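You operate a simulated robot arm through the tools that you are given. There is no shell and no other tool.

You run a simulated robot arm. Do the job below in one go: nothing can be reset, and whatever is moved stays where it is left.

JOB
Wipe both dust streaks off the top of the drawer unit.
Fine: wood block into the open box, push the box back under the peg shelf; put the sponge back. What is to be rubbed or washed off counts as gone when no trace of it is left.
Where things are to end (x, y in the base frame): open box within 90 mm of [690, 0].

Only the result counts: the job must be done as asked and must still hold three seconds after the hand-in. Knocking over, shifting, dropping, spilling or breaking anything else fails it.

ROBOT AND FRAMES
A 6-joint arm with a two-finger parallel gripper, fixed in place. Base frame: the origin is at the foot of the arm, x ahead of it, y to its left, z up; the work surface is at about z = 800. Lengths are in mm, angles in rad, forces in N, time in s.
With the tool pointing down near the work surface it reaches from about 320 to 700 mm from the base axis. Its first joint turns from -2.897 to 2.897 rad. Payload 4.1 kg.
Tool frame: the origin (TCP) lies between the finger pads and is the grasp point; the fingertips stand 23 mm ahead of it; z points along the fingers, y is the line along which they close. Largest opening 94 mm; finger width 38, thickness 10; the body of the gripper, 54 by 96 mm, starts 39 mm behind the TCP.
Orientation is that of the tool frame in the base frame, as [roll, pitch, yaw] about the fixed x, y, z axes, in that order (R = Rz(yaw) Ry(pitch) Rx(roll)). With the fingers straight down and closing along the base's y, the tool's x points along the base's -x, its y along +y and its z along -z.

CONTROLS
- The arm moves only by the tool drive_tool. Its argument "motion" is a list of rows, each an object (a shift or turn left out is 0, a gripper value left out holds the last) with "grip": the opening, from 0 (shut) to 1 (fully open); "translation": the shift along the base's x, y, z in cm, a list of three; "delta_rot": the turn, a rotation vector about the base's x, y, z in degrees, a list of three. In form: [{"grip": grip, "translation": [tx, ty, tz], "delta_rot": [ax, ay, az]}, ...]. A call has 1 to 20 rows; each row shifts and turns the commanded pose from where the row before left it. Each row takes 0.2 s and may step no farther than 50 mm and 0.15 rad from the row before; otherwise, or with a gripper value out of range, the whole call is refused. Where a pose cannot be reached the arm comes as near as it can. A force on the tool above 40 N (or 10 N above the force at the start of the call, whichever is more), or a blocked arm, ends the call early, and 0.2 s more pass. The fingers move at their own pace (about 45 mm/s each) and stop on an object; they squeeze with about 31 N. The grip force told is the motor's: it shows also when the fingers shut on nothing. Time passes only in rows, and 0.2 s behind the last, so rows that do not move let the fingers close. The reply holds the time, the measured pose of the TCP, the force on the tool along the base axes, the opening and the grip force, in the units named above and with some noise, with the torque about the TCP (base axes, N m) and any sound that the robot's microphone picked up.
- Cameras (640 x 400 px; columns grow to the right, rows downward): "scene" is fixed at [221.2, 650.4, 1400.5]; the picture's right is [-0.83, -0.56, 0.00], its down [-0.36, 0.53, -0.77] and it looks along [0.43, -0.64, -0.64] (base axes); focal length 347 px, centre (320, 200). "wrist" rides on the gripper at [86, 16, -75] in the tool frame; the picture's right is [-0.18, 0.98, 0.00], its down [-0.58, -0.11, -0.81] and it looks along [-0.79, -0.15, 0.59] (tool axes); focal length 243 px, centre (320, 200). There is no depth. A picture from a camera that has moved, and an enlarged one, comes with that camera's place and axes in the base frame and with its lens.
- camera(camera): a new picture of that camera. It takes no simulated time.
- move_column(by): slides the trunk up (or, below 0, down) by that many mm; the arm rides with it, the base frame stays. It gives what a move gives, with no picture.
- close_up(camera, box): a new picture of the part [left, top, right, bottom] of that camera's present view, enlarged. It takes no simulated time.
- hand_in(): hands the job in; it is judged then, once.

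Nothing tells you positions but the pictures and the camera data. Unless the task says otherwise, let go and move clear before handing in.

The tools are called after "Emit:" as a command line: name --argument value ..., lists and objects as JSON in quotes. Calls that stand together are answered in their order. drive_tool: Moves the arm, as the interface text tells. Its arguments: {"type":"object","properties":{"motion":{"type":"array"}},"required":["motion"]} The other tools are called the same way: move_column (by) slides the trunk up or down; camera (camera) takes a picture; close_up (camera, box) takes an enlarged picture of a part of a camera's view; hand_in () hands the job in.

At the start:

```text
time_s: 0.0
tool_pos: [481.2, 119.5, 1102.1]
tcp_rot: [3.14, 0.0, 3.141]
wrist_force: [-0.2, -0.5, 0.3]
ft_torque: [-0.01, 0.0, -0.03]
finger_gap: 94.0
grip_force: 0.0
trunk travel left (down, up): [-525.0, 65.0]
```

scene: 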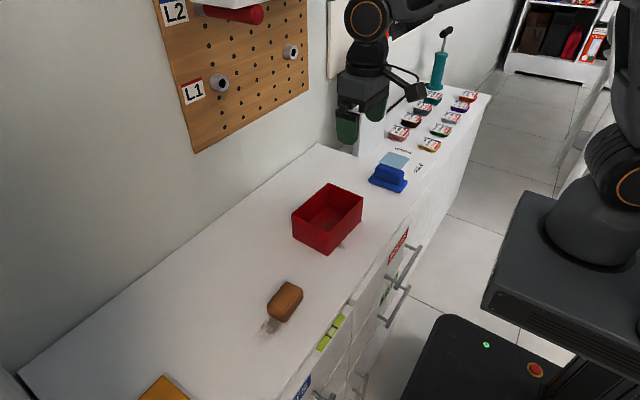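
wrist: 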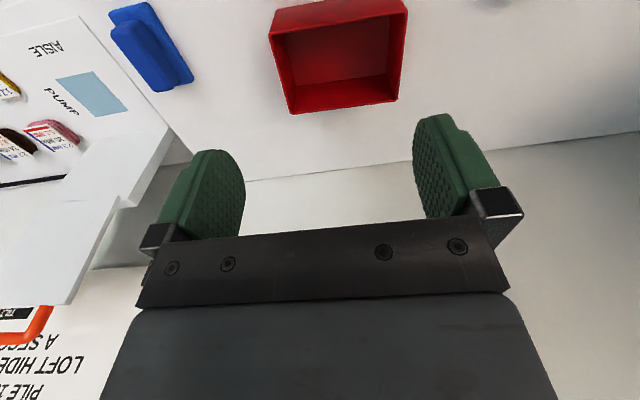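

I see a drawer unit with a red open box, a wood block, a blue sponge-like thing and a peg board; dust appears near the wood block and perhaps near the box. First I look closer.

Emit:
close_up --camera "scene" --box '[220, 140, 420, 265]'

Emit:
close_up --camera "scene" --box '[220, 260, 380, 360]'

Emit:
close_up --camera "scene" --box '[340, 80, 500, 200]'

Emit:
close_up --camera "scene" --box '[0, 250, 240, 400]'

Emit:
close_up --camera "scene" --box '[140, 0, 340, 160]'

```text
3.20 times, centred on (320, 202) of scene
camera zoom: at [221.2, 650.4, 1400.5], right [-0.83, -0.56, 0.0], down [-0.36, 0.53, -0.77], along [0.43, -0.64, -0.64], focal length 1111 px, centre (320, 192)
```

zoom: 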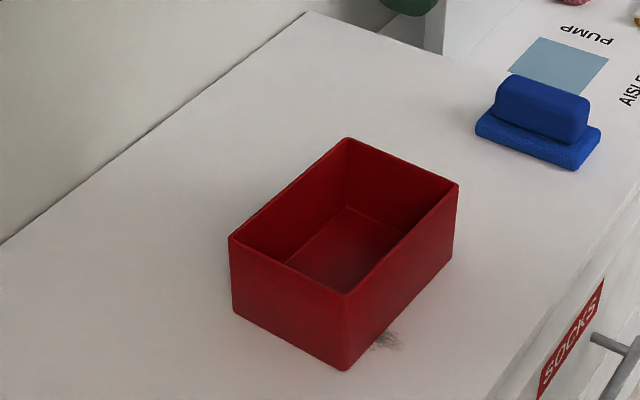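

```text
4.00 times, centred on (300, 310) of scene
camera zoom: at [221.2, 650.4, 1400.5], right [-0.83, -0.56, 0.0], down [-0.36, 0.53, -0.77], along [0.43, -0.64, -0.64], focal length 1389 px, centre (400, -240)
```

zoom: 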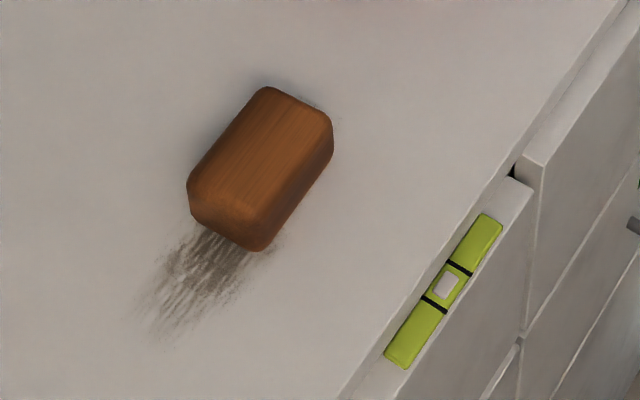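

```text
3.33 times, centred on (420, 140) of scene
camera zoom: at [221.2, 650.4, 1400.5], right [-0.83, -0.56, 0.0], down [-0.36, 0.53, -0.77], along [0.43, -0.64, -0.64], focal length 1158 px, centre (-13, 400)
```

zoom: 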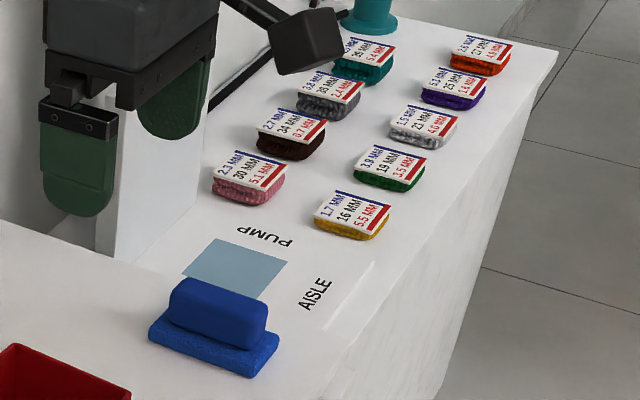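

```text
2.67 times, centred on (120, 325) of scene
camera zoom: at [221.2, 650.4, 1400.5], right [-0.83, -0.56, 0.0], down [-0.36, 0.53, -0.77], along [0.43, -0.64, -0.64], focal length 926 px, centre (853, -133)
```

zoom: 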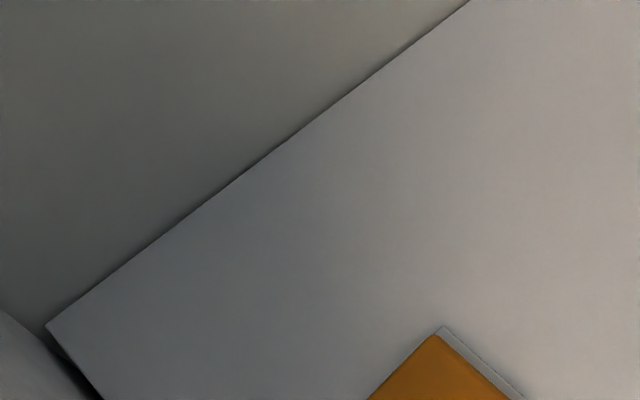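

```text
2.50 times, centred on (240, 80) of scene
camera zoom: at [221.2, 650.4, 1400.5], right [-0.83, -0.56, 0.0], down [-0.36, 0.53, -0.77], along [0.43, -0.64, -0.64], focal length 868 px, centre (520, 500)
```

zoom: 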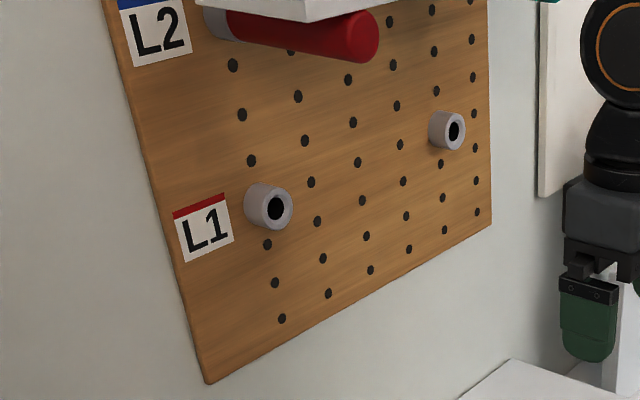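

The block appears to be at about (495, 365), partly beside dust streak 1 (y about 385–450). The box (about 104 x 148 x 78) is centred near (547, 132) and hides streak 2. The sponge is near (507, -131) with its handle along x. I move over the block first to see it with the wrist camera.

Emit:
drive_tool --motion '[{"grip": 1, "translation": [0.2, 4.1, -1.5]}, {"translation": [0.2, 4.1, -1.5]}, {"translation": [0.2, 4.1, -1.5]}, {"translation": [0.2, 4.1, -1.5]}, {"translation": [0.2, 4.1, -1.5]}, {"translation": [0.2, 4.1, -1.5]}, {"translation": [0, 0, 0]}]'

Emit:
camera --camera "wrist"

Emit:
camera --camera "scene"

```text
time_s: 1.6
tool_pos: [493.8, 363.6, 1014.0]
tcp_rot: [-3.141, 0.002, 3.14]
wrist_force: [0.9, -0.3, -0.5]
ft_torque: [0.0, 0.02, -0.02]
finger_gap: 94.1
grip_force: 0.1
trunk travel left (down, up): [-525.0, 65.0]
```

```text
taken
camera wrist: at [406.6, 379.9, 1088.8], right [0.19, 0.98, 0.0], down [0.58, -0.11, 0.81], along [0.79, -0.15, -0.59], focal length 243 px, centre (320, 200)
```

wrist: 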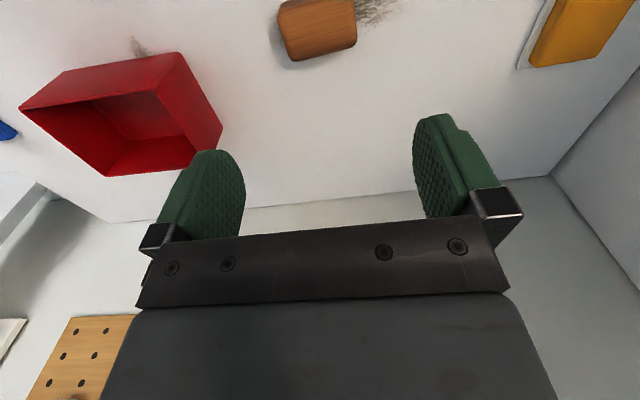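

```text
taken
```

scene: 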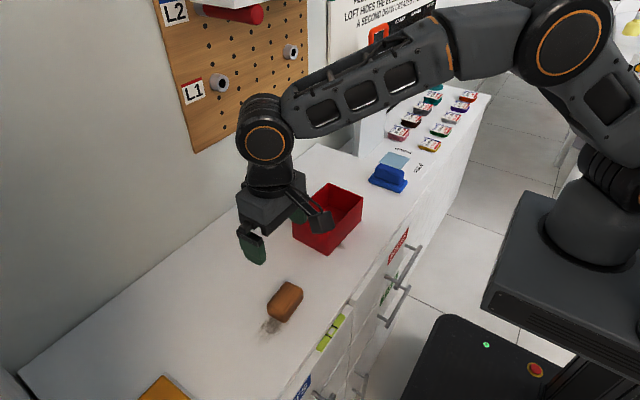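

Emit:
close_up --camera "wrist" --box '[240, 0, 440, 80]'

Emit:
close_up --camera "wrist" --box '[0, 20, 240, 200]'

```text
3.20 times, centred on (340, 40) of wrist
camera zoom: at [406.6, 379.9, 1088.8], right [0.19, 0.98, 0.0], down [0.58, -0.11, 0.81], along [0.79, -0.15, -0.59], focal length 776 px, centre (256, 712)
```

zoom: 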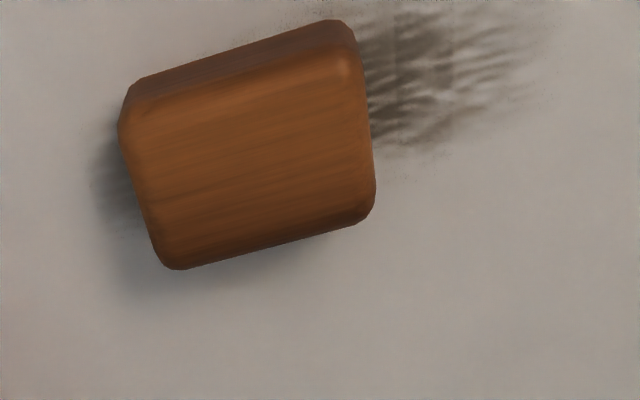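

```text
2.22 times, centred on (120, 110) of wrist
camera zoom: at [406.6, 379.9, 1088.8], right [0.19, 0.98, 0.0], down [0.58, -0.11, 0.81], along [0.79, -0.15, -0.59], focal length 539 px, centre (764, 400)
```

zoom: 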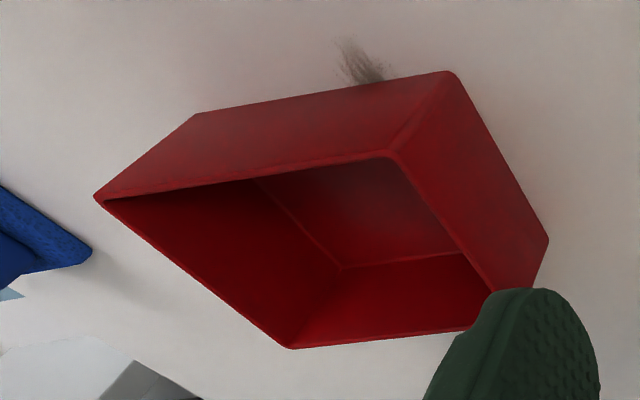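

The block spans about x 470–512, y 328–397, and the tool is centred over it. I descend in two stages.

Emit:
drive_tool --motion '[{"grip": 1, "translation": [-0.1, -0.03, -4.5]}, {"translation": [-0.1, -0.03, -4.5]}, {"translation": [0, 0, -4.0]}, {"translation": [0, 0, 0]}]'

Emit:
close_up --camera "scene" --box '[200, 220, 360, 340]'

Emit:
camera --camera "wrist"

```text
time_s: 2.6
tool_pos: [490.7, 364.5, 884.1]
tcp_rot: [-3.141, -0.001, 3.141]
wrist_force: [-0.1, -0.1, -0.4]
ft_torque: [0.03, -0.03, 0.0]
finger_gap: 94.0
grip_force: 0.1
trunk travel left (down, up): [-525.0, 65.0]
```

```text
3.33 times, centred on (280, 280) of scene
camera zoom: at [221.2, 650.4, 1400.5], right [-0.83, -0.56, 0.0], down [-0.36, 0.53, -0.77], along [0.43, -0.64, -0.64], focal length 1158 px, centre (453, -67)
```

zoom: 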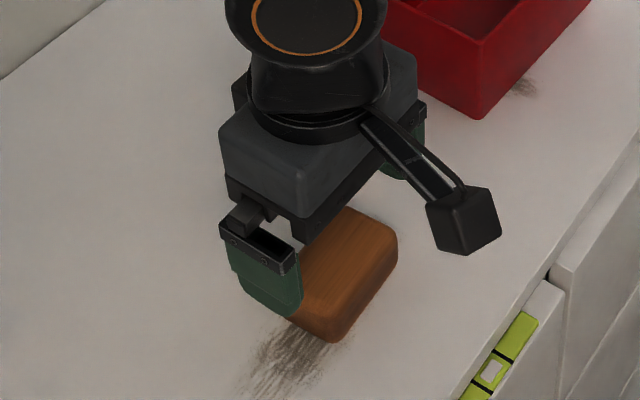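

```text
taken
camera wrist: at [403.6, 379.8, 958.5], right [0.18, 0.98, 0.0], down [0.58, -0.11, 0.81], along [0.79, -0.15, -0.59], focal length 243 px, centre (320, 200)
```

wrist: 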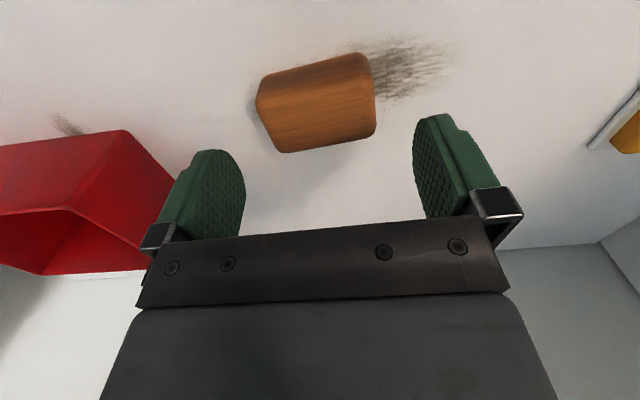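

Emit:
drive_tool --motion '[{"grip": 1, "translation": [0, 0, -2.0]}, {"translation": [0, 0, -2.0]}, {"translation": [0, 0, -1.5]}, {"translation": [0, 0, 0]}]'

Emit:
close_up --camera "scene" --box '[200, 220, 360, 340]'

Emit:
camera --camera "wrist"

```text
time_s: 3.6
tool_pos: [490.1, 364.2, 829.8]
tcp_rot: [-3.141, 0.0, -3.141]
wrist_force: [-0.4, 0.3, -0.9]
ft_torque: [0.0, 0.03, -0.01]
finger_gap: 94.0
grip_force: 0.0
trunk travel left (down, up): [-525.0, 65.0]
```

```text
3.33 times, centred on (280, 280) of scene
camera zoom: at [221.2, 650.4, 1400.5], right [-0.83, -0.56, 0.0], down [-0.36, 0.53, -0.77], along [0.43, -0.64, -0.64], focal length 1158 px, centre (453, -67)
```

zoom: 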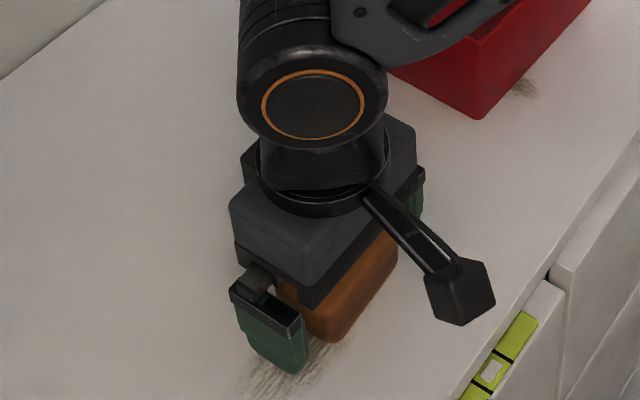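

```text
taken
camera wrist: at [404.4, 381.6, 903.6], right [0.18, 0.98, 0.0], down [0.58, -0.11, 0.81], along [0.79, -0.15, -0.59], focal length 243 px, centre (320, 200)
```

wrist: 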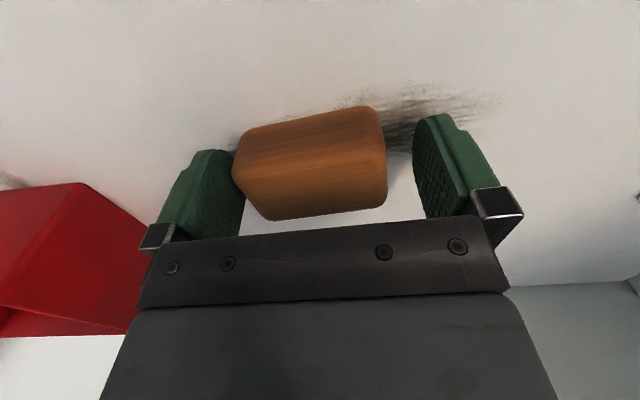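

Emit:
drive_tool --motion '[{"grip": 0}, {}, {}, {}, {}]'

```text
time_s: 4.8
tool_pos: [492.1, 365.0, 828.9]
tcp_rot: [-3.14, 0.0, -3.141]
wrist_force: [-0.4, 0.0, -0.5]
ft_torque: [0.0, -0.01, 0.01]
finger_gap: 69.2
grip_force: 31.2
trunk travel left (down, up): [-525.0, 65.0]
```

Emit:
drive_tool --motion '[{"grip": 0, "translation": [0, 0, 2.0]}, {"translation": [0, 0, 4.0]}, {"translation": [0, 0, 4.5]}, {"translation": [0, 0, 4.0]}, {"translation": [0.9, -3.88, 0]}, {"translation": [0.9, -3.88, 0]}, {"translation": [0.9, -3.88, 0]}, {"translation": [0.9, -3.88, 0]}, {"translation": [0.9, -3.88, 0]}, {"translation": [0.9, -3.88, 0]}, {}]'

Emit:
camera --camera "scene"

Emit:
camera --camera "wrist"

Emit:
close_up --camera "scene" --box '[220, 260, 380, 360]'

```text
time_s: 7.2
tool_pos: [547.6, 129.5, 971.0]
tcp_rot: [-3.14, 0.0, 3.14]
wrist_force: [0.0, -0.3, 0.3]
ft_torque: [0.01, -0.03, 0.0]
finger_gap: 0.1
grip_force: 31.3
trunk travel left (down, up): [-525.0, 65.0]
```

```text
taken
```

scene: 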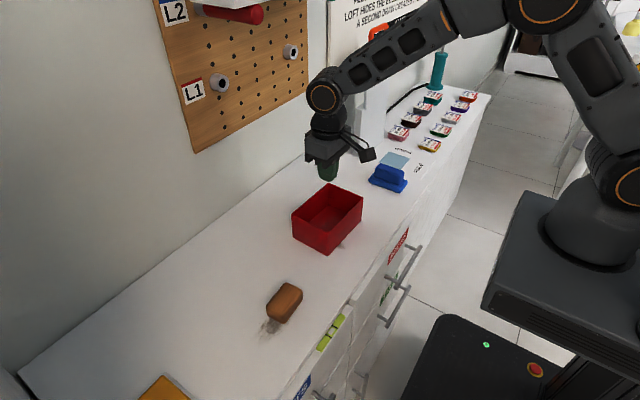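

```text
taken
camera wrist: at [460.5, 145.8, 1046.3], right [0.18, 0.98, 0.0], down [0.58, -0.11, 0.81], along [0.79, -0.15, -0.59], focal length 243 px, centre (320, 200)
```

wrist: 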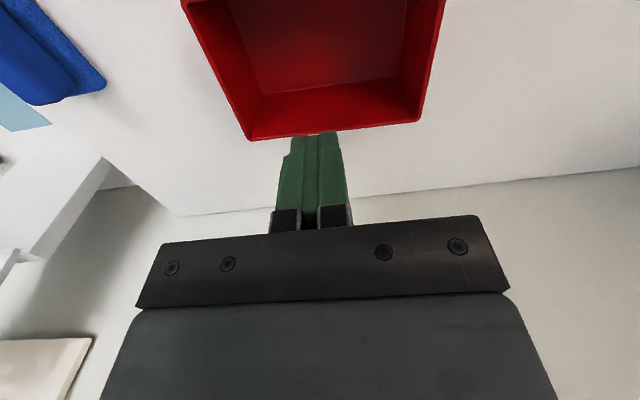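

```text
4.00 times, centred on (300, 310) of scene
camera zoom: at [221.2, 650.4, 1400.5], right [-0.83, -0.56, 0.0], down [-0.36, 0.53, -0.77], along [0.43, -0.64, -0.64], focal length 1389 px, centre (400, -240)
```

zoom: 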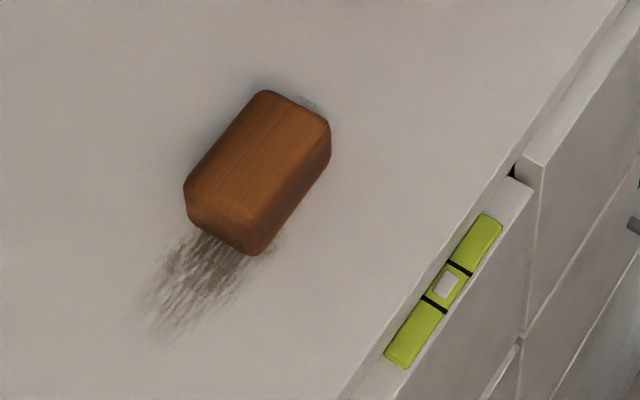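

The block slipped out of the grip at lift-off and stayed where it was. I go back over it and turn the gripper a quarter so that it closes across the narrower 42 mm width (along x).

Emit:
drive_tool --motion '[{"grip": 1, "translation": [-0.47, 1.96, 0], "delta_rot": [0, 0, 7.5]}, {"translation": [-0.47, 1.96, 0], "delta_rot": [0, 0, 7.5]}, {"translation": [-0.47, 1.96, 0], "delta_rot": [0, 0, 7.5]}, {"translation": [-0.47, 1.96, 0], "delta_rot": [0, 0, 7.5]}, {"translation": [-0.47, 1.96, 0], "delta_rot": [0, 0, 7.5]}, {"translation": [-0.47, 1.96, 0], "delta_rot": [0, 0, 7.5]}, {"translation": [-0.47, 1.96, 0], "delta_rot": [0, 0, 7.5]}, {"translation": [-0.47, 1.96, 0], "delta_rot": [0, 0, 7.5]}, {"translation": [-0.47, 1.96, 0], "delta_rot": [0, 0, 7.5]}, {"translation": [-0.47, 1.96, 0], "delta_rot": [0, 0, 7.5]}, {"translation": [-0.47, 1.96, 0], "delta_rot": [0, 0, 7.5]}, {"translation": [-0.47, 1.96, 0], "delta_rot": [0, 0, 7.5]}, {}]'

Emit:
camera --camera "wrist"

Emit:
camera --camera "scene"

```text
time_s: 10.0
tool_pos: [489.3, 367.4, 973.5]
tcp_rot: [3.141, 0.001, -1.569]
wrist_force: [-0.3, 0.7, -0.5]
ft_torque: [0.03, -0.01, -0.02]
finger_gap: 93.8
grip_force: 0.0
trunk travel left (down, up): [-525.0, 65.0]
```

```text
taken
camera wrist: at [472.4, 281.2, 1048.7], right [-0.98, 0.18, 0.0], down [0.11, 0.58, 0.81], along [0.15, 0.79, -0.59], focal length 243 px, centre (320, 200)
```

wrist: 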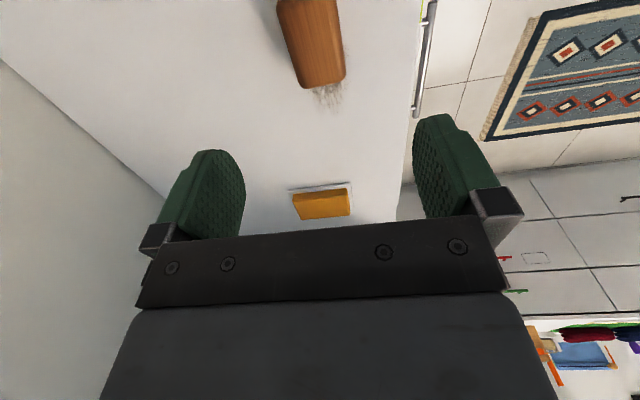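

```text
taken
```

scene: 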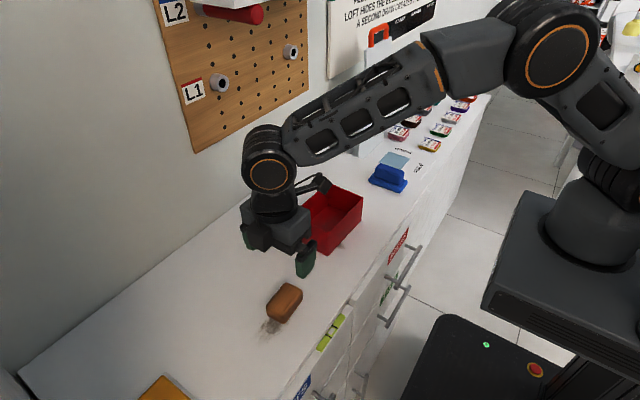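

Emit:
drive_tool --motion '[{"grip": 1, "translation": [0.25, -0.15, -4.5]}, {"translation": [0, 0, -4.0]}, {"translation": [0, 0, -3.5]}, {"translation": [0, 0, -2.7]}, {}]'

Emit:
camera --camera "wrist"

Emit:
close_up --camera "scene" --box '[200, 220, 360, 340]'

```text
time_s: 11.2
tool_pos: [490.8, 365.2, 828.1]
tcp_rot: [3.141, 0.001, -1.57]
wrist_force: [1.1, -0.9, -0.6]
ft_torque: [-0.01, 0.0, -0.01]
finger_gap: 94.0
grip_force: 0.0
trunk travel left (down, up): [-525.0, 65.0]
```

```text
taken
camera wrist: at [474.1, 279.0, 902.4], right [-0.98, 0.18, 0.0], down [0.11, 0.58, 0.81], along [0.15, 0.79, -0.59], focal length 243 px, centre (320, 200)
```

wrist: 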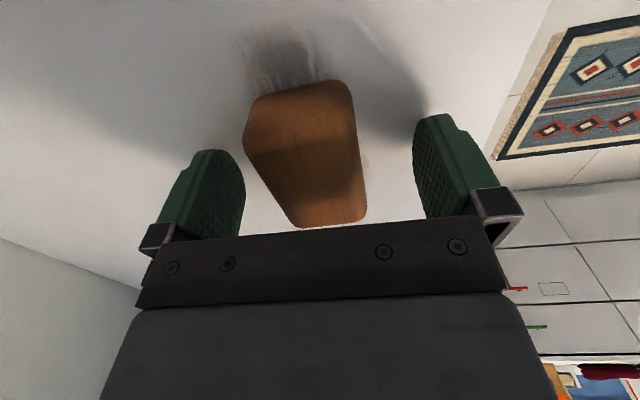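

```text
3.33 times, centred on (280, 280) of scene
camera zoom: at [221.2, 650.4, 1400.5], right [-0.83, -0.56, 0.0], down [-0.36, 0.53, -0.77], along [0.43, -0.64, -0.64], focal length 1158 px, centre (453, -67)
```

zoom: 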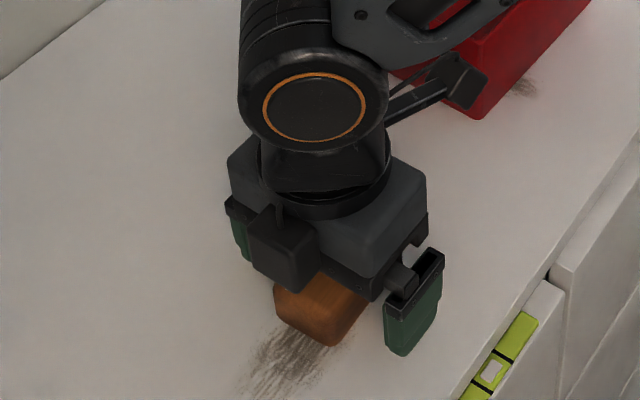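

Emit:
drive_tool --motion '[{"grip": 1, "translation": [0, 0, -0.4]}, {"grip": 0}, {}, {}, {}, {}, {}]'

Emit:
drive_tool --motion '[{"grip": 0, "translation": [0, 0, 0.3]}, {"translation": [0, 0, 0.3]}, {"translation": [0, 0, 0.4]}, {}]'

Emit:
camera --camera "wrist"

```text
time_s: 12.8
tool_pos: [490.9, 364.8, 824.1]
tcp_rot: [3.141, -0.001, -1.571]
wrist_force: [0.0, 0.2, 1.4]
ft_torque: [-0.01, -0.04, 0.0]
finger_gap: 44.4
grip_force: 30.9
trunk travel left (down, up): [-525.0, 65.0]
```

```text
time_s: 13.8
tool_pos: [491.5, 366.6, 834.1]
tcp_rot: [3.141, -0.001, -1.57]
wrist_force: [-0.8, 0.5, -1.0]
ft_torque: [0.01, 0.01, -0.01]
finger_gap: 44.3
grip_force: 31.0
trunk travel left (down, up): [-525.0, 65.0]
```

```text
taken
camera wrist: at [475.2, 278.4, 907.4], right [-0.98, 0.18, 0.0], down [0.11, 0.58, 0.81], along [0.15, 0.79, -0.59], focal length 243 px, centre (320, 200)
```

wrist: 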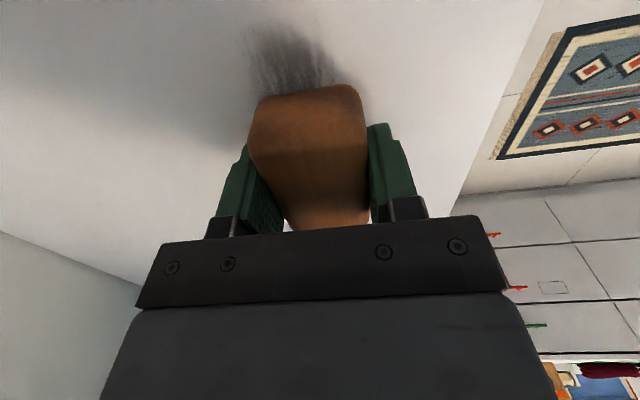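

Emit:
close_up --camera "scene" --box '[200, 220, 360, 340]'

Emit:
close_up --camera "wrist" --box '[200, 20, 440, 240]'

```text
3.33 times, centred on (280, 280) of scene
camera zoom: at [221.2, 650.4, 1400.5], right [-0.83, -0.56, 0.0], down [-0.36, 0.53, -0.77], along [0.43, -0.64, -0.64], focal length 1158 px, centre (453, -67)
```

zoom: 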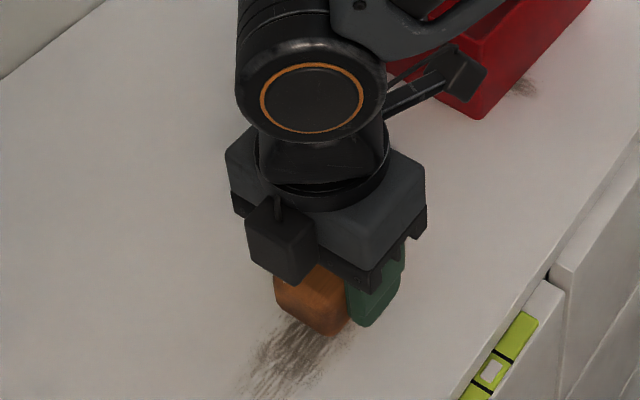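

```text
1.82 times, centred on (320, 130) of wrist
camera zoom: at [475.2, 278.4, 907.4], right [-0.98, 0.18, 0.0], down [0.11, 0.58, 0.81], along [0.15, 0.79, -0.59], focal length 441 px, centre (320, 327)
```

zoom: 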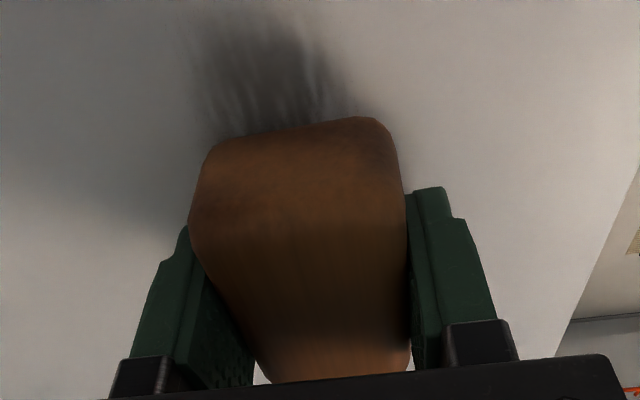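

The block is lifted this time. I raise it gently and check that it holds.

Emit:
drive_tool --motion '[{"grip": 0, "translation": [0, 0, 1.0]}, {"translation": [0, 0, 1.5]}, {"translation": [0, 0, 1.5]}, {"translation": [0, 0, 1.5]}, {"translation": [0, 0, 1.5]}, {"translation": [0, 0, 1.5]}, {"translation": [0, 0, 1.5]}, {"translation": [0, 0, 1.5]}, {"translation": [0, 0, 1.5]}, {"translation": [0, 0, 1.0]}, {}]'

Emit:
camera --camera "wrist"

Emit:
camera --camera "scene"

```text
time_s: 16.2
tool_pos: [491.8, 365.0, 972.9]
tcp_rot: [3.141, 0.0, -1.57]
wrist_force: [0.4, -0.8, -0.5]
ft_torque: [-0.02, 0.01, -0.05]
finger_gap: 44.1
grip_force: 30.7
trunk travel left (down, up): [-525.0, 65.0]
```

```text
taken
camera wrist: at [474.7, 278.9, 1047.5], right [-0.98, 0.18, 0.0], down [0.11, 0.58, 0.81], along [0.15, 0.79, -0.59], focal length 243 px, centre (320, 200)
```

wrist: 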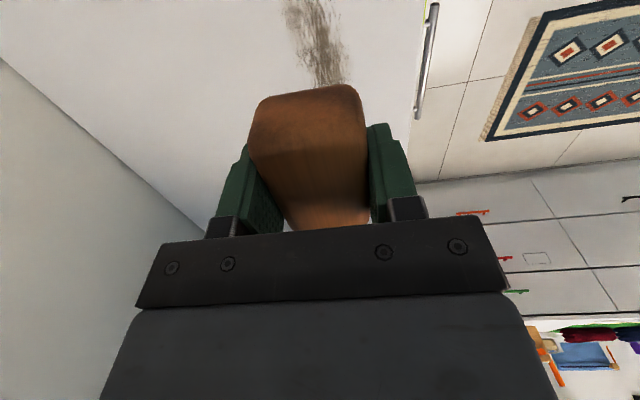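

```text
taken
```

scene: 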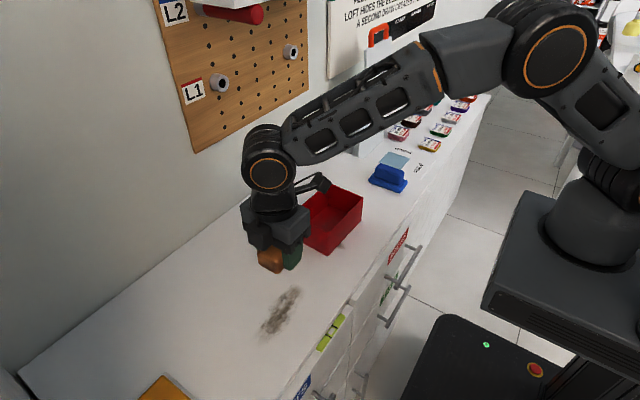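

The block is held. I carry it over the box while turning the gripper back, so the block's long side runs along x inside the box.

Emit:
drive_tool --motion '[{"grip": 0, "translation": [0.46, -1.94, 0], "delta_rot": [0, 0, -7.5]}, {"translation": [0.46, -1.94, 0], "delta_rot": [0, 0, -7.5]}, {"translation": [0.46, -1.94, 0], "delta_rot": [0, 0, -7.5]}, {"translation": [0.46, -1.94, 0], "delta_rot": [0, 0, -7.5]}, {"translation": [0.46, -1.94, 0], "delta_rot": [0, 0, -7.5]}, {"translation": [0.46, -1.94, 0], "delta_rot": [0, 0, -7.5]}, {"translation": [0.46, -1.94, 0], "delta_rot": [0, 0, -7.5]}, {"translation": [0.46, -1.94, 0], "delta_rot": [0, 0, -7.5]}, {"translation": [0.46, -1.94, 0], "delta_rot": [0, 0, -7.5]}, {"translation": [0.46, -1.94, 0], "delta_rot": [0, 0, -7.5]}, {"translation": [0.46, -1.94, 0], "delta_rot": [0, 0, -7.5]}, {"translation": [0.46, -1.94, 0], "delta_rot": [0, 0, -7.5]}, {}]'

Emit:
camera --camera "wrist"

Emit:
close_up --camera "scene" --box '[240, 100, 400, 270]'

Emit:
close_up --camera "scene" --box '[220, 260, 380, 360]'

```text
time_s: 19.0
tool_pos: [546.1, 131.6, 972.3]
tcp_rot: [-3.141, 0.0, 3.141]
wrist_force: [0.0, -0.2, 0.2]
ft_torque: [0.01, 0.01, 0.0]
finger_gap: 44.3
grip_force: 30.5
trunk travel left (down, up): [-525.0, 65.0]
```

```text
taken
camera wrist: at [459.4, 148.5, 1046.4], right [0.19, 0.98, 0.0], down [0.58, -0.11, 0.81], along [0.79, -0.15, -0.59], focal length 243 px, centre (320, 200)
```

wrist: 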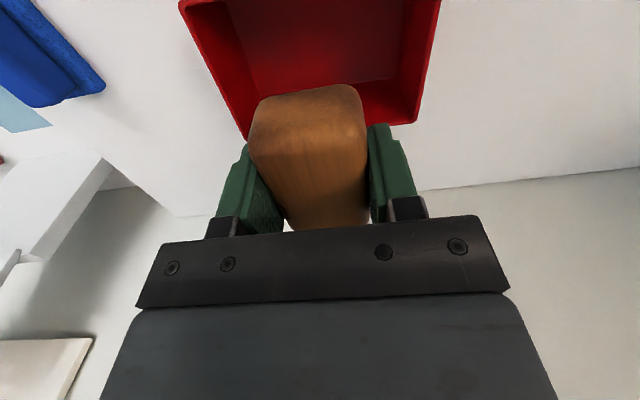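

```text
2.35 times, centred on (320, 185) of scene
camera zoom: at [221.2, 650.4, 1400.5], right [-0.83, -0.56, 0.0], down [-0.36, 0.53, -0.77], along [0.43, -0.64, -0.64], focal length 817 px, centre (320, 235)
```

zoom: 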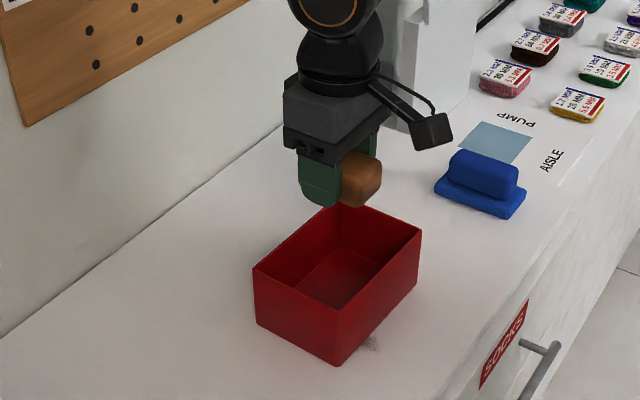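

```text
4.00 times, centred on (300, 310) of scene
camera zoom: at [221.2, 650.4, 1400.5], right [-0.83, -0.56, 0.0], down [-0.36, 0.53, -0.77], along [0.43, -0.64, -0.64], focal length 1389 px, centre (400, -240)
```

zoom: 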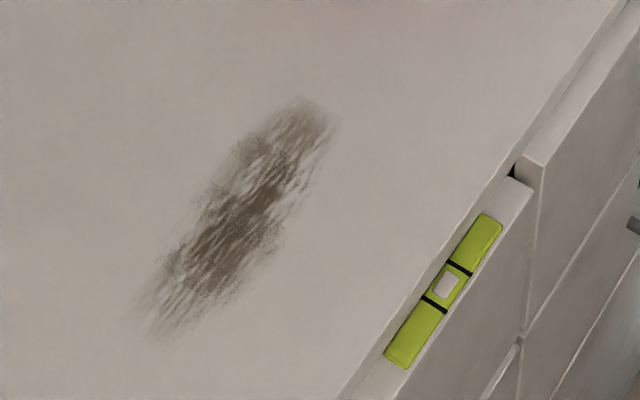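

Box is at about x 494–595, y 59–205, and the block hangs above its centre. I lower it into the box.

Emit:
drive_tool --motion '[{"grip": 0, "translation": [0, 0, -3.0]}, {"translation": [0, 0, -3.0]}, {"translation": [0, 0, -2.0]}, {}]'

Emit:
camera --camera "wrist"

Emit:
close_up --camera "scene" --box '[240, 100, 400, 270]'

```text
time_s: 20.0
tool_pos: [547.6, 132.9, 891.7]
tcp_rot: [3.14, 0.0, -3.139]
wrist_force: [-0.1, 0.4, 0.1]
ft_torque: [-0.05, 0.01, 0.02]
finger_gap: 44.3
grip_force: 31.2
trunk travel left (down, up): [-525.0, 65.0]
```

```text
taken
camera wrist: at [460.2, 149.7, 967.3], right [0.18, 0.98, 0.0], down [0.58, -0.11, 0.81], along [0.79, -0.15, -0.59], focal length 243 px, centre (320, 200)
```

wrist: 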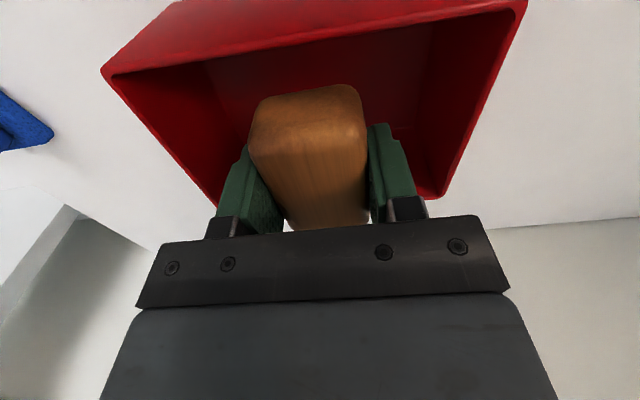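

```text
2.35 times, centred on (320, 185) of scene
camera zoom: at [221.2, 650.4, 1400.5], right [-0.83, -0.56, 0.0], down [-0.36, 0.53, -0.77], along [0.43, -0.64, -0.64], focal length 817 px, centre (320, 235)
```

zoom: 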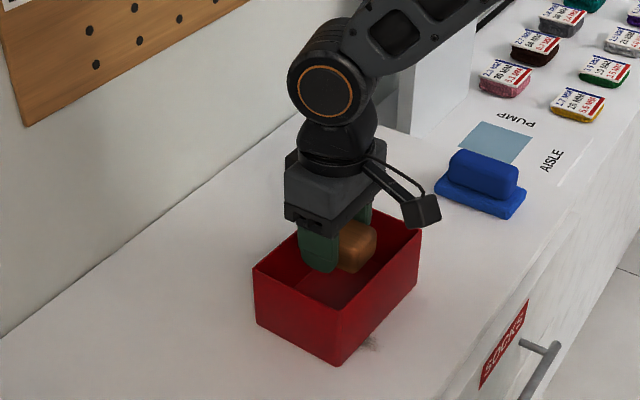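

Emit:
drive_tool --motion '[{"grip": 0, "translation": [-0.5, 0, -1.5]}, {"translation": [0, 0, -1.5]}, {"translation": [0, 0, -1.5]}, {"translation": [0, 0, -1.2]}, {}]'

Emit:
camera --camera "wrist"

Emit:
close_up --camera "scene" --box '[240, 100, 400, 270]'

```text
time_s: 21.2
tool_pos: [540.9, 133.8, 835.6]
tcp_rot: [3.141, 0.0, -3.141]
wrist_force: [-0.2, 0.0, -0.5]
ft_torque: [0.0, 0.06, 0.0]
finger_gap: 44.2
grip_force: 31.4
trunk travel left (down, up): [-525.0, 65.0]
```

```text
taken
camera wrist: at [454.4, 150.4, 910.4], right [0.18, 0.98, 0.0], down [0.58, -0.11, 0.81], along [0.79, -0.15, -0.59], focal length 243 px, centre (320, 200)
```

wrist: 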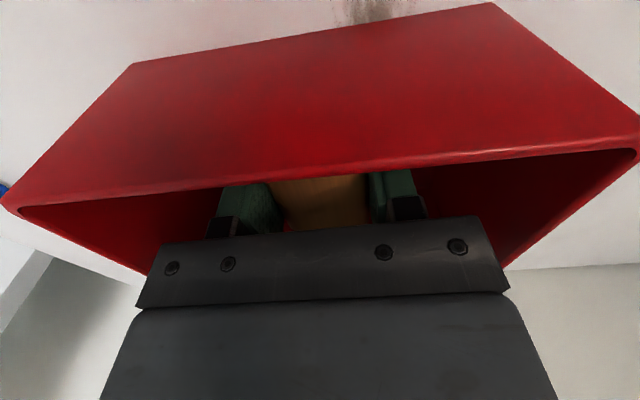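

```text
2.35 times, centred on (320, 185) of scene
camera zoom: at [221.2, 650.4, 1400.5], right [-0.83, -0.56, 0.0], down [-0.36, 0.53, -0.77], along [0.43, -0.64, -0.64], focal length 817 px, centre (320, 235)
```

zoom: 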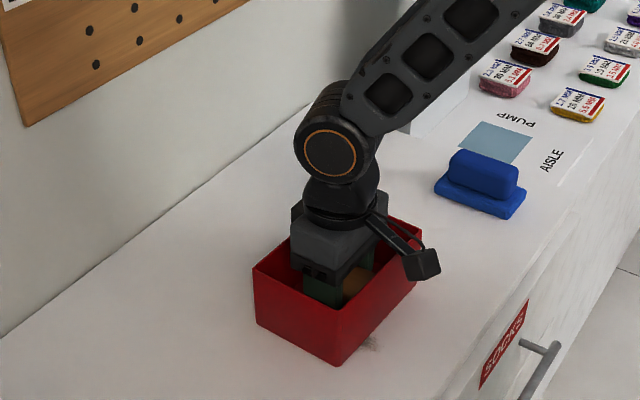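

Emit:
drive_tool --motion '[{"grip": 0, "translation": [0, 0, -0.3]}, {"translation": [0, 0, -0.3]}, {}]'

Emit:
drive_tool --motion '[{"grip": 0.75}, {}, {}, {}, {"translation": [0, 0, 2.0]}, {"translation": [0, 0, 4.0]}, {"translation": [0, 0, 4.5]}, {"translation": [0, 0, 4.5]}, {}]'

Emit:
camera --camera "scene"

Emit:
camera --camera "wrist"

```text
time_s: 22.0
tool_pos: [541.9, 132.2, 831.0]
tcp_rot: [3.141, 0.0, 3.139]
wrist_force: [0.0, -1.1, -1.3]
ft_torque: [0.0, 0.02, 0.0]
finger_gap: 44.4
grip_force: 30.8
trunk travel left (down, up): [-525.0, 65.0]
```

```text
time_s: 24.0
tool_pos: [540.4, 131.3, 978.9]
tcp_rot: [3.141, -0.002, -3.141]
wrist_force: [0.0, 0.3, 0.5]
ft_torque: [0.01, -0.02, 0.02]
finger_gap: 70.7
grip_force: 0.1
trunk travel left (down, up): [-525.0, 65.0]
```

```text
taken
```

scene: 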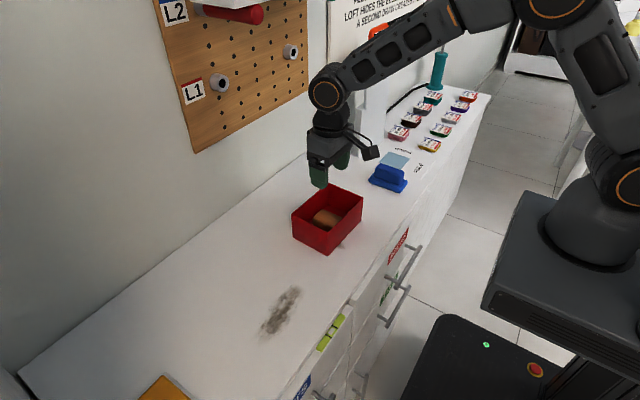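

```text
taken
camera wrist: at [453.3, 148.7, 1055.2], right [0.18, 0.98, 0.0], down [0.58, -0.11, 0.81], along [0.79, -0.15, -0.59], focal length 243 px, centre (320, 200)
```

wrist: 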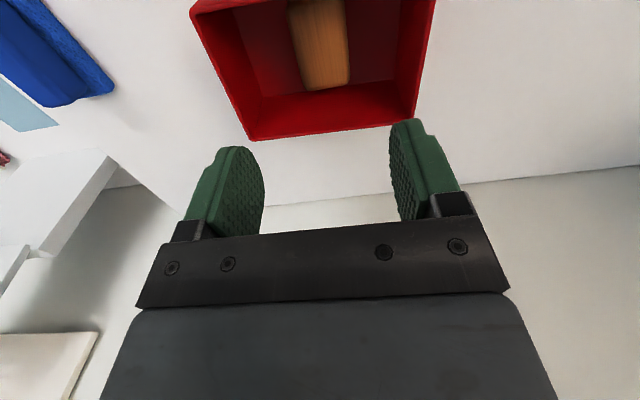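

The block now lies in the box. Next I close the fingers and place them on the box's +y side, to push it along -y first and then along +x.

Emit:
drive_tool --motion '[{"grip": 0, "translation": [0.1, 4.0, 0]}, {"translation": [0, 4.0, 0]}, {"translation": [0, 4.0, 0]}, {"translation": [0, 0, -4.0]}, {"translation": [0, 0, -4.0]}, {"translation": [0, 0, -4.9]}, {}]'

Emit:
close_up --camera "scene" --box '[240, 120, 400, 270]'

Emit:
camera --camera "wrist"

```text
time_s: 25.6
tool_pos: [545.3, 252.3, 850.3]
tcp_rot: [3.14, 0.001, 3.141]
wrist_force: [0.8, 0.1, -0.5]
ft_torque: [-0.04, -0.01, 0.0]
finger_gap: 0.0
grip_force: 30.9
trunk travel left (down, up): [-525.0, 65.0]
```

```text
2.67 times, centred on (320, 195) of scene
camera zoom: at [221.2, 650.4, 1400.5], right [-0.83, -0.56, 0.0], down [-0.36, 0.53, -0.77], along [0.43, -0.64, -0.64], focal length 926 px, centre (320, 213)
```

zoom: 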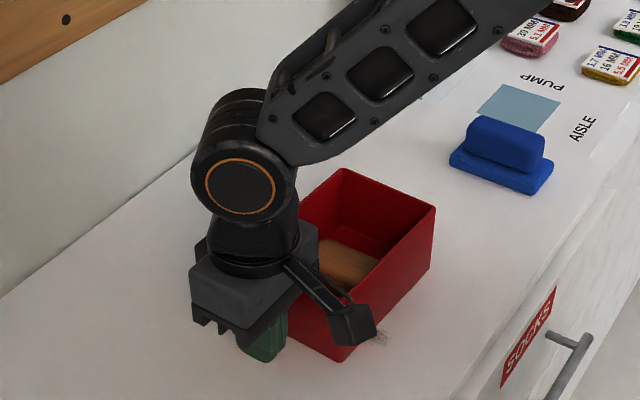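

```text
taken
camera wrist: at [457.2, 268.1, 924.6], right [0.18, 0.98, 0.0], down [0.58, -0.11, 0.81], along [0.79, -0.15, -0.59], focal length 243 px, centre (320, 200)
```

wrist: 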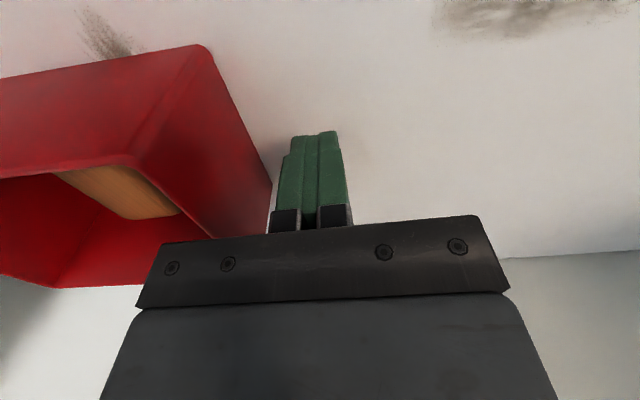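

Emit:
drive_tool --motion '[{"grip": 0, "translation": [-0.3, -2.5, 0.3]}, {"translation": [0, -1.0, 0]}, {"translation": [0, -1.0, 0]}, {"translation": [0, -1.0, 0]}, {"translation": [0, -1.0, 0]}, {"translation": [0, -1.0, 0]}, {"translation": [0, -1.0, 0]}, {}]'

Emit:
close_up --camera "scene" --box '[240, 120, 400, 270]'

Emit:
camera --camera "wrist"

```text
time_s: 27.4
tool_pos: [540.4, 166.4, 852.2]
tcp_rot: [3.141, 0.0, -3.141]
wrist_force: [0.2, 0.6, 0.5]
ft_torque: [0.0, -0.02, 0.05]
finger_gap: 0.0
grip_force: 31.0
trunk travel left (down, up): [-525.0, 65.0]
```

```text
2.67 times, centred on (320, 195) of scene
camera zoom: at [221.2, 650.4, 1400.5], right [-0.83, -0.56, 0.0], down [-0.36, 0.53, -0.77], along [0.43, -0.64, -0.64], focal length 926 px, centre (320, 213)
```

zoom: 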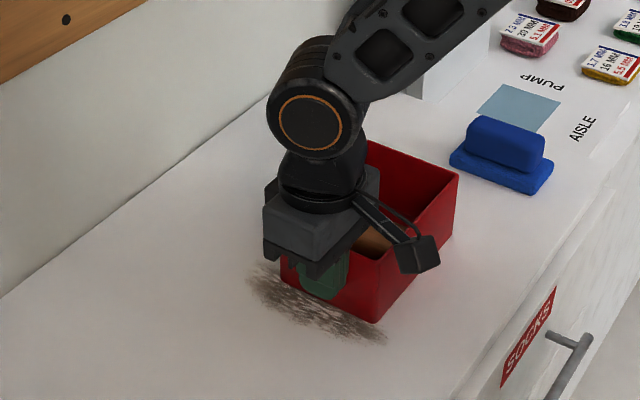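

```text
taken
camera wrist: at [453.3, 183.3, 927.6], right [0.18, 0.98, 0.0], down [0.58, -0.11, 0.81], along [0.79, -0.15, -0.59], focal length 243 px, centre (320, 200)
```

wrist: 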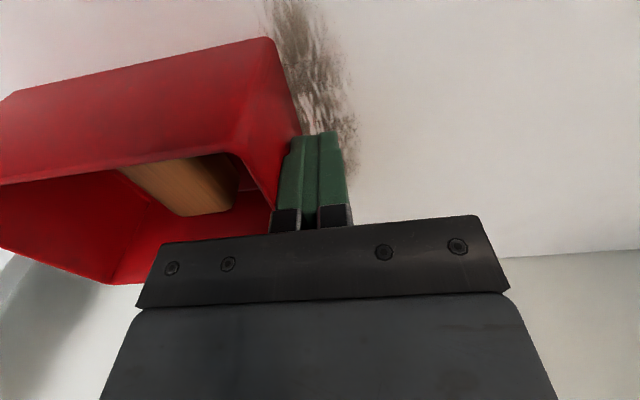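

Emit:
drive_tool --motion '[{"grip": 0, "translation": [0, -1.0, 0]}, {"translation": [0, -1.0, 0]}, {"translation": [0, -1.0, 0]}, {"translation": [0, -1.0, 0]}, {"translation": [0, -1.0, 0]}, {"translation": [0, -1.0, 0]}, {"translation": [0, -1.0, 0]}, {"translation": [0, -0.8, 0]}, {}]'

Emit:
close_up --camera "scene" --box '[260, 100, 420, 250]'

Emit:
camera --camera "wrist"

```text
time_s: 29.4
tool_pos: [539.7, 88.8, 851.8]
tcp_rot: [-3.14, 0.0, 3.141]
wrist_force: [0.1, -0.2, 0.2]
ft_torque: [0.0, 0.0, -0.02]
finger_gap: 0.2
grip_force: 31.1
trunk travel left (down, up): [-525.0, 65.0]
```

```text
2.67 times, centred on (340, 175) of scene
camera zoom: at [221.2, 650.4, 1400.5], right [-0.83, -0.56, 0.0], down [-0.36, 0.53, -0.77], along [0.43, -0.64, -0.64], focal length 926 px, centre (267, 267)
```

zoom: 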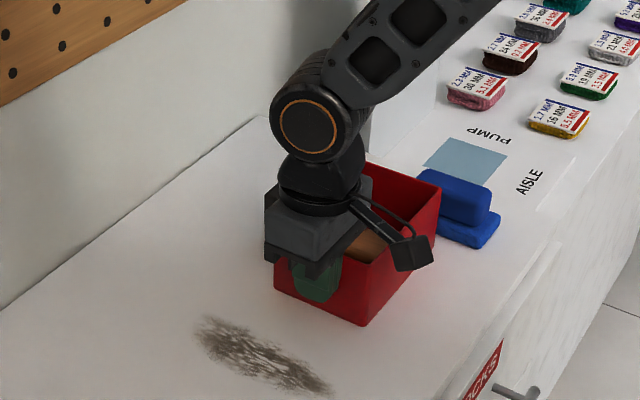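

```text
taken
camera wrist: at [453.0, 105.7, 928.0], right [0.18, 0.98, 0.0], down [0.58, -0.11, 0.81], along [0.79, -0.15, -0.59], focal length 243 px, centre (320, 200)
```

wrist: 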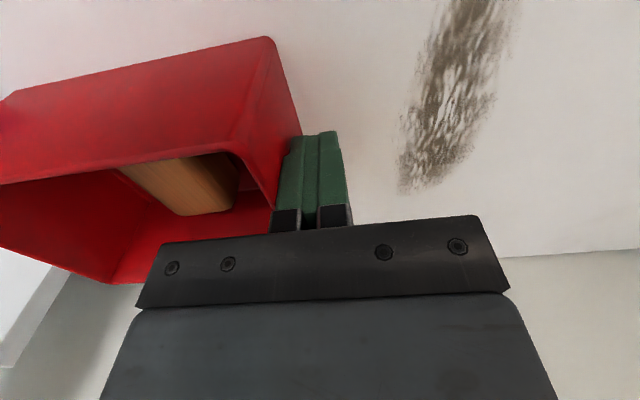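

The box is now centred near (541, 6), and streak 2 (running along x around y 150–190) is uncovered. Next I go round to the box's robot-side face and push it along +x with two spread fingers.

Emit:
drive_tool --motion '[{"grip": 0, "translation": [0, 3.0, 0]}, {"translation": [0, 0, 5.0]}, {"translation": [0, 0, 4.9]}, {"grip": 0.6, "translation": [-3.2, -3.7, 0]}, {"translation": [-3.2, -3.7, 0]}, {"translation": [-3.2, -3.7, 0]}, {"translation": [0, 0, -4.9]}, {"translation": [0, 0, -4.9]}, {}]'

Emit:
close_up --camera "scene" --box '[260, 100, 420, 250]'

Emit:
camera --camera "wrist"

Emit:
camera --camera "scene"

```text
time_s: 31.4
tool_pos: [444.3, 8.3, 851.9]
tcp_rot: [-3.141, 0.001, 3.141]
wrist_force: [-0.2, 0.5, -0.5]
ft_torque: [0.03, 0.0, 0.01]
finger_gap: 56.4
grip_force: 0.0
trunk travel left (down, up): [-525.0, 65.0]
```

```text
2.67 times, centred on (340, 175) of scene
camera zoom: at [221.2, 650.4, 1400.5], right [-0.83, -0.56, 0.0], down [-0.36, 0.53, -0.77], along [0.43, -0.64, -0.64], focal length 926 px, centre (267, 267)
```

zoom: 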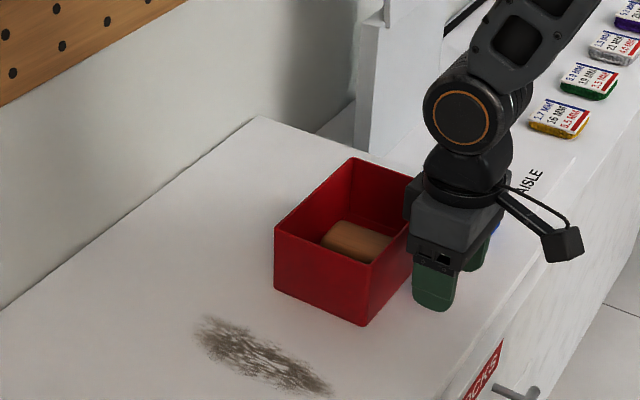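

```text
taken
camera wrist: at [357.2, 25.0, 925.9], right [0.18, 0.98, 0.0], down [0.58, -0.11, 0.81], along [0.79, -0.15, -0.59], focal length 243 px, centre (320, 200)
```

wrist: 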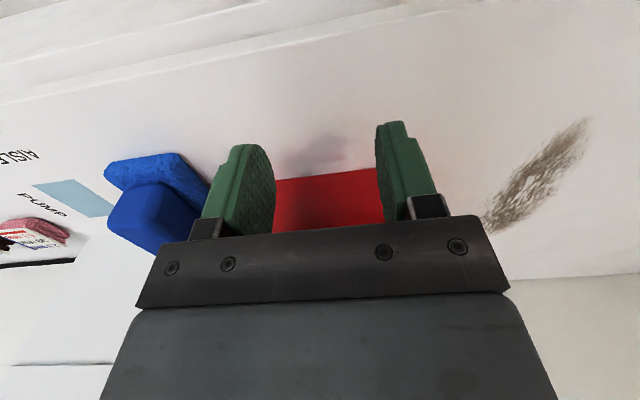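

```text
taken
```

scene: 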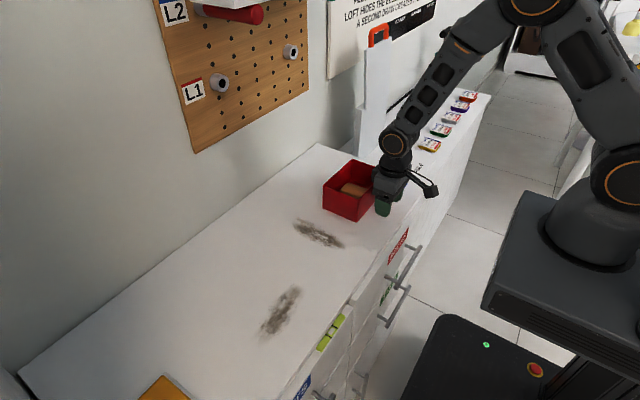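

Emit:
drive_tool --motion '[{"grip": 0.6, "translation": [2.0, -0.4, 0.2]}, {"translation": [1.0, 0, 0]}, {"translation": [1.0, 0, 0]}, {"translation": [1.0, 0, 0]}, {"translation": [1.0, 0, 0]}, {"translation": [1.0, 0, 0]}, {"translation": [1.0, 0, 0]}, {"translation": [1.0, 0, 0]}, {"translation": [1.0, 0, 0]}, {"translation": [1.0, 0, 0]}, {}]'

Emit:
close_up --camera "scene" --box '[260, 100, 420, 250]'

Emit:
camera --camera "wrist"

```text
time_s: 33.8
tool_pos: [554.2, 5.0, 857.0]
tcp_rot: [3.141, 0.0, -3.14]
wrist_force: [-1.2, 0.5, -0.2]
ft_torque: [-0.02, -0.02, -0.02]
finger_gap: 56.5
grip_force: 0.0
trunk travel left (down, up): [-525.0, 65.0]
```

```text
2.67 times, centred on (340, 175) of scene
camera zoom: at [221.2, 650.4, 1400.5], right [-0.83, -0.56, 0.0], down [-0.36, 0.53, -0.77], along [0.43, -0.64, -0.64], focal length 926 px, centre (267, 267)
```

zoom: 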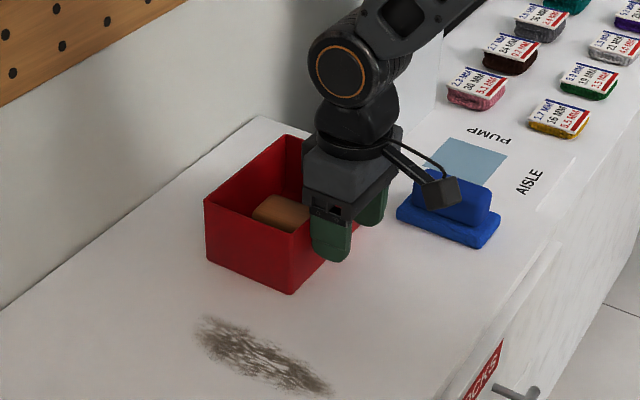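

```text
taken
camera wrist: at [467.5, 21.1, 931.2], right [0.18, 0.98, 0.0], down [0.58, -0.11, 0.81], along [0.79, -0.15, -0.59], focal length 243 px, centre (320, 200)
```

wrist: 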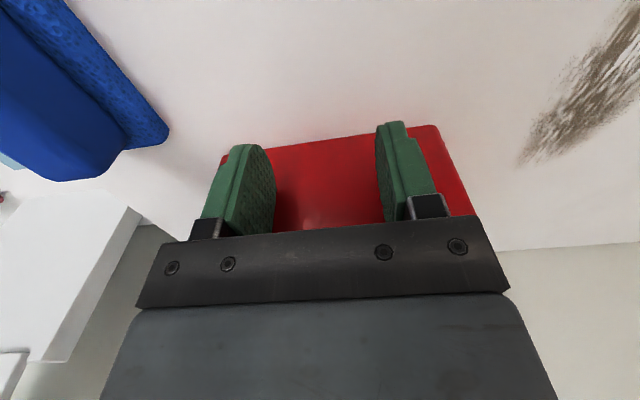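

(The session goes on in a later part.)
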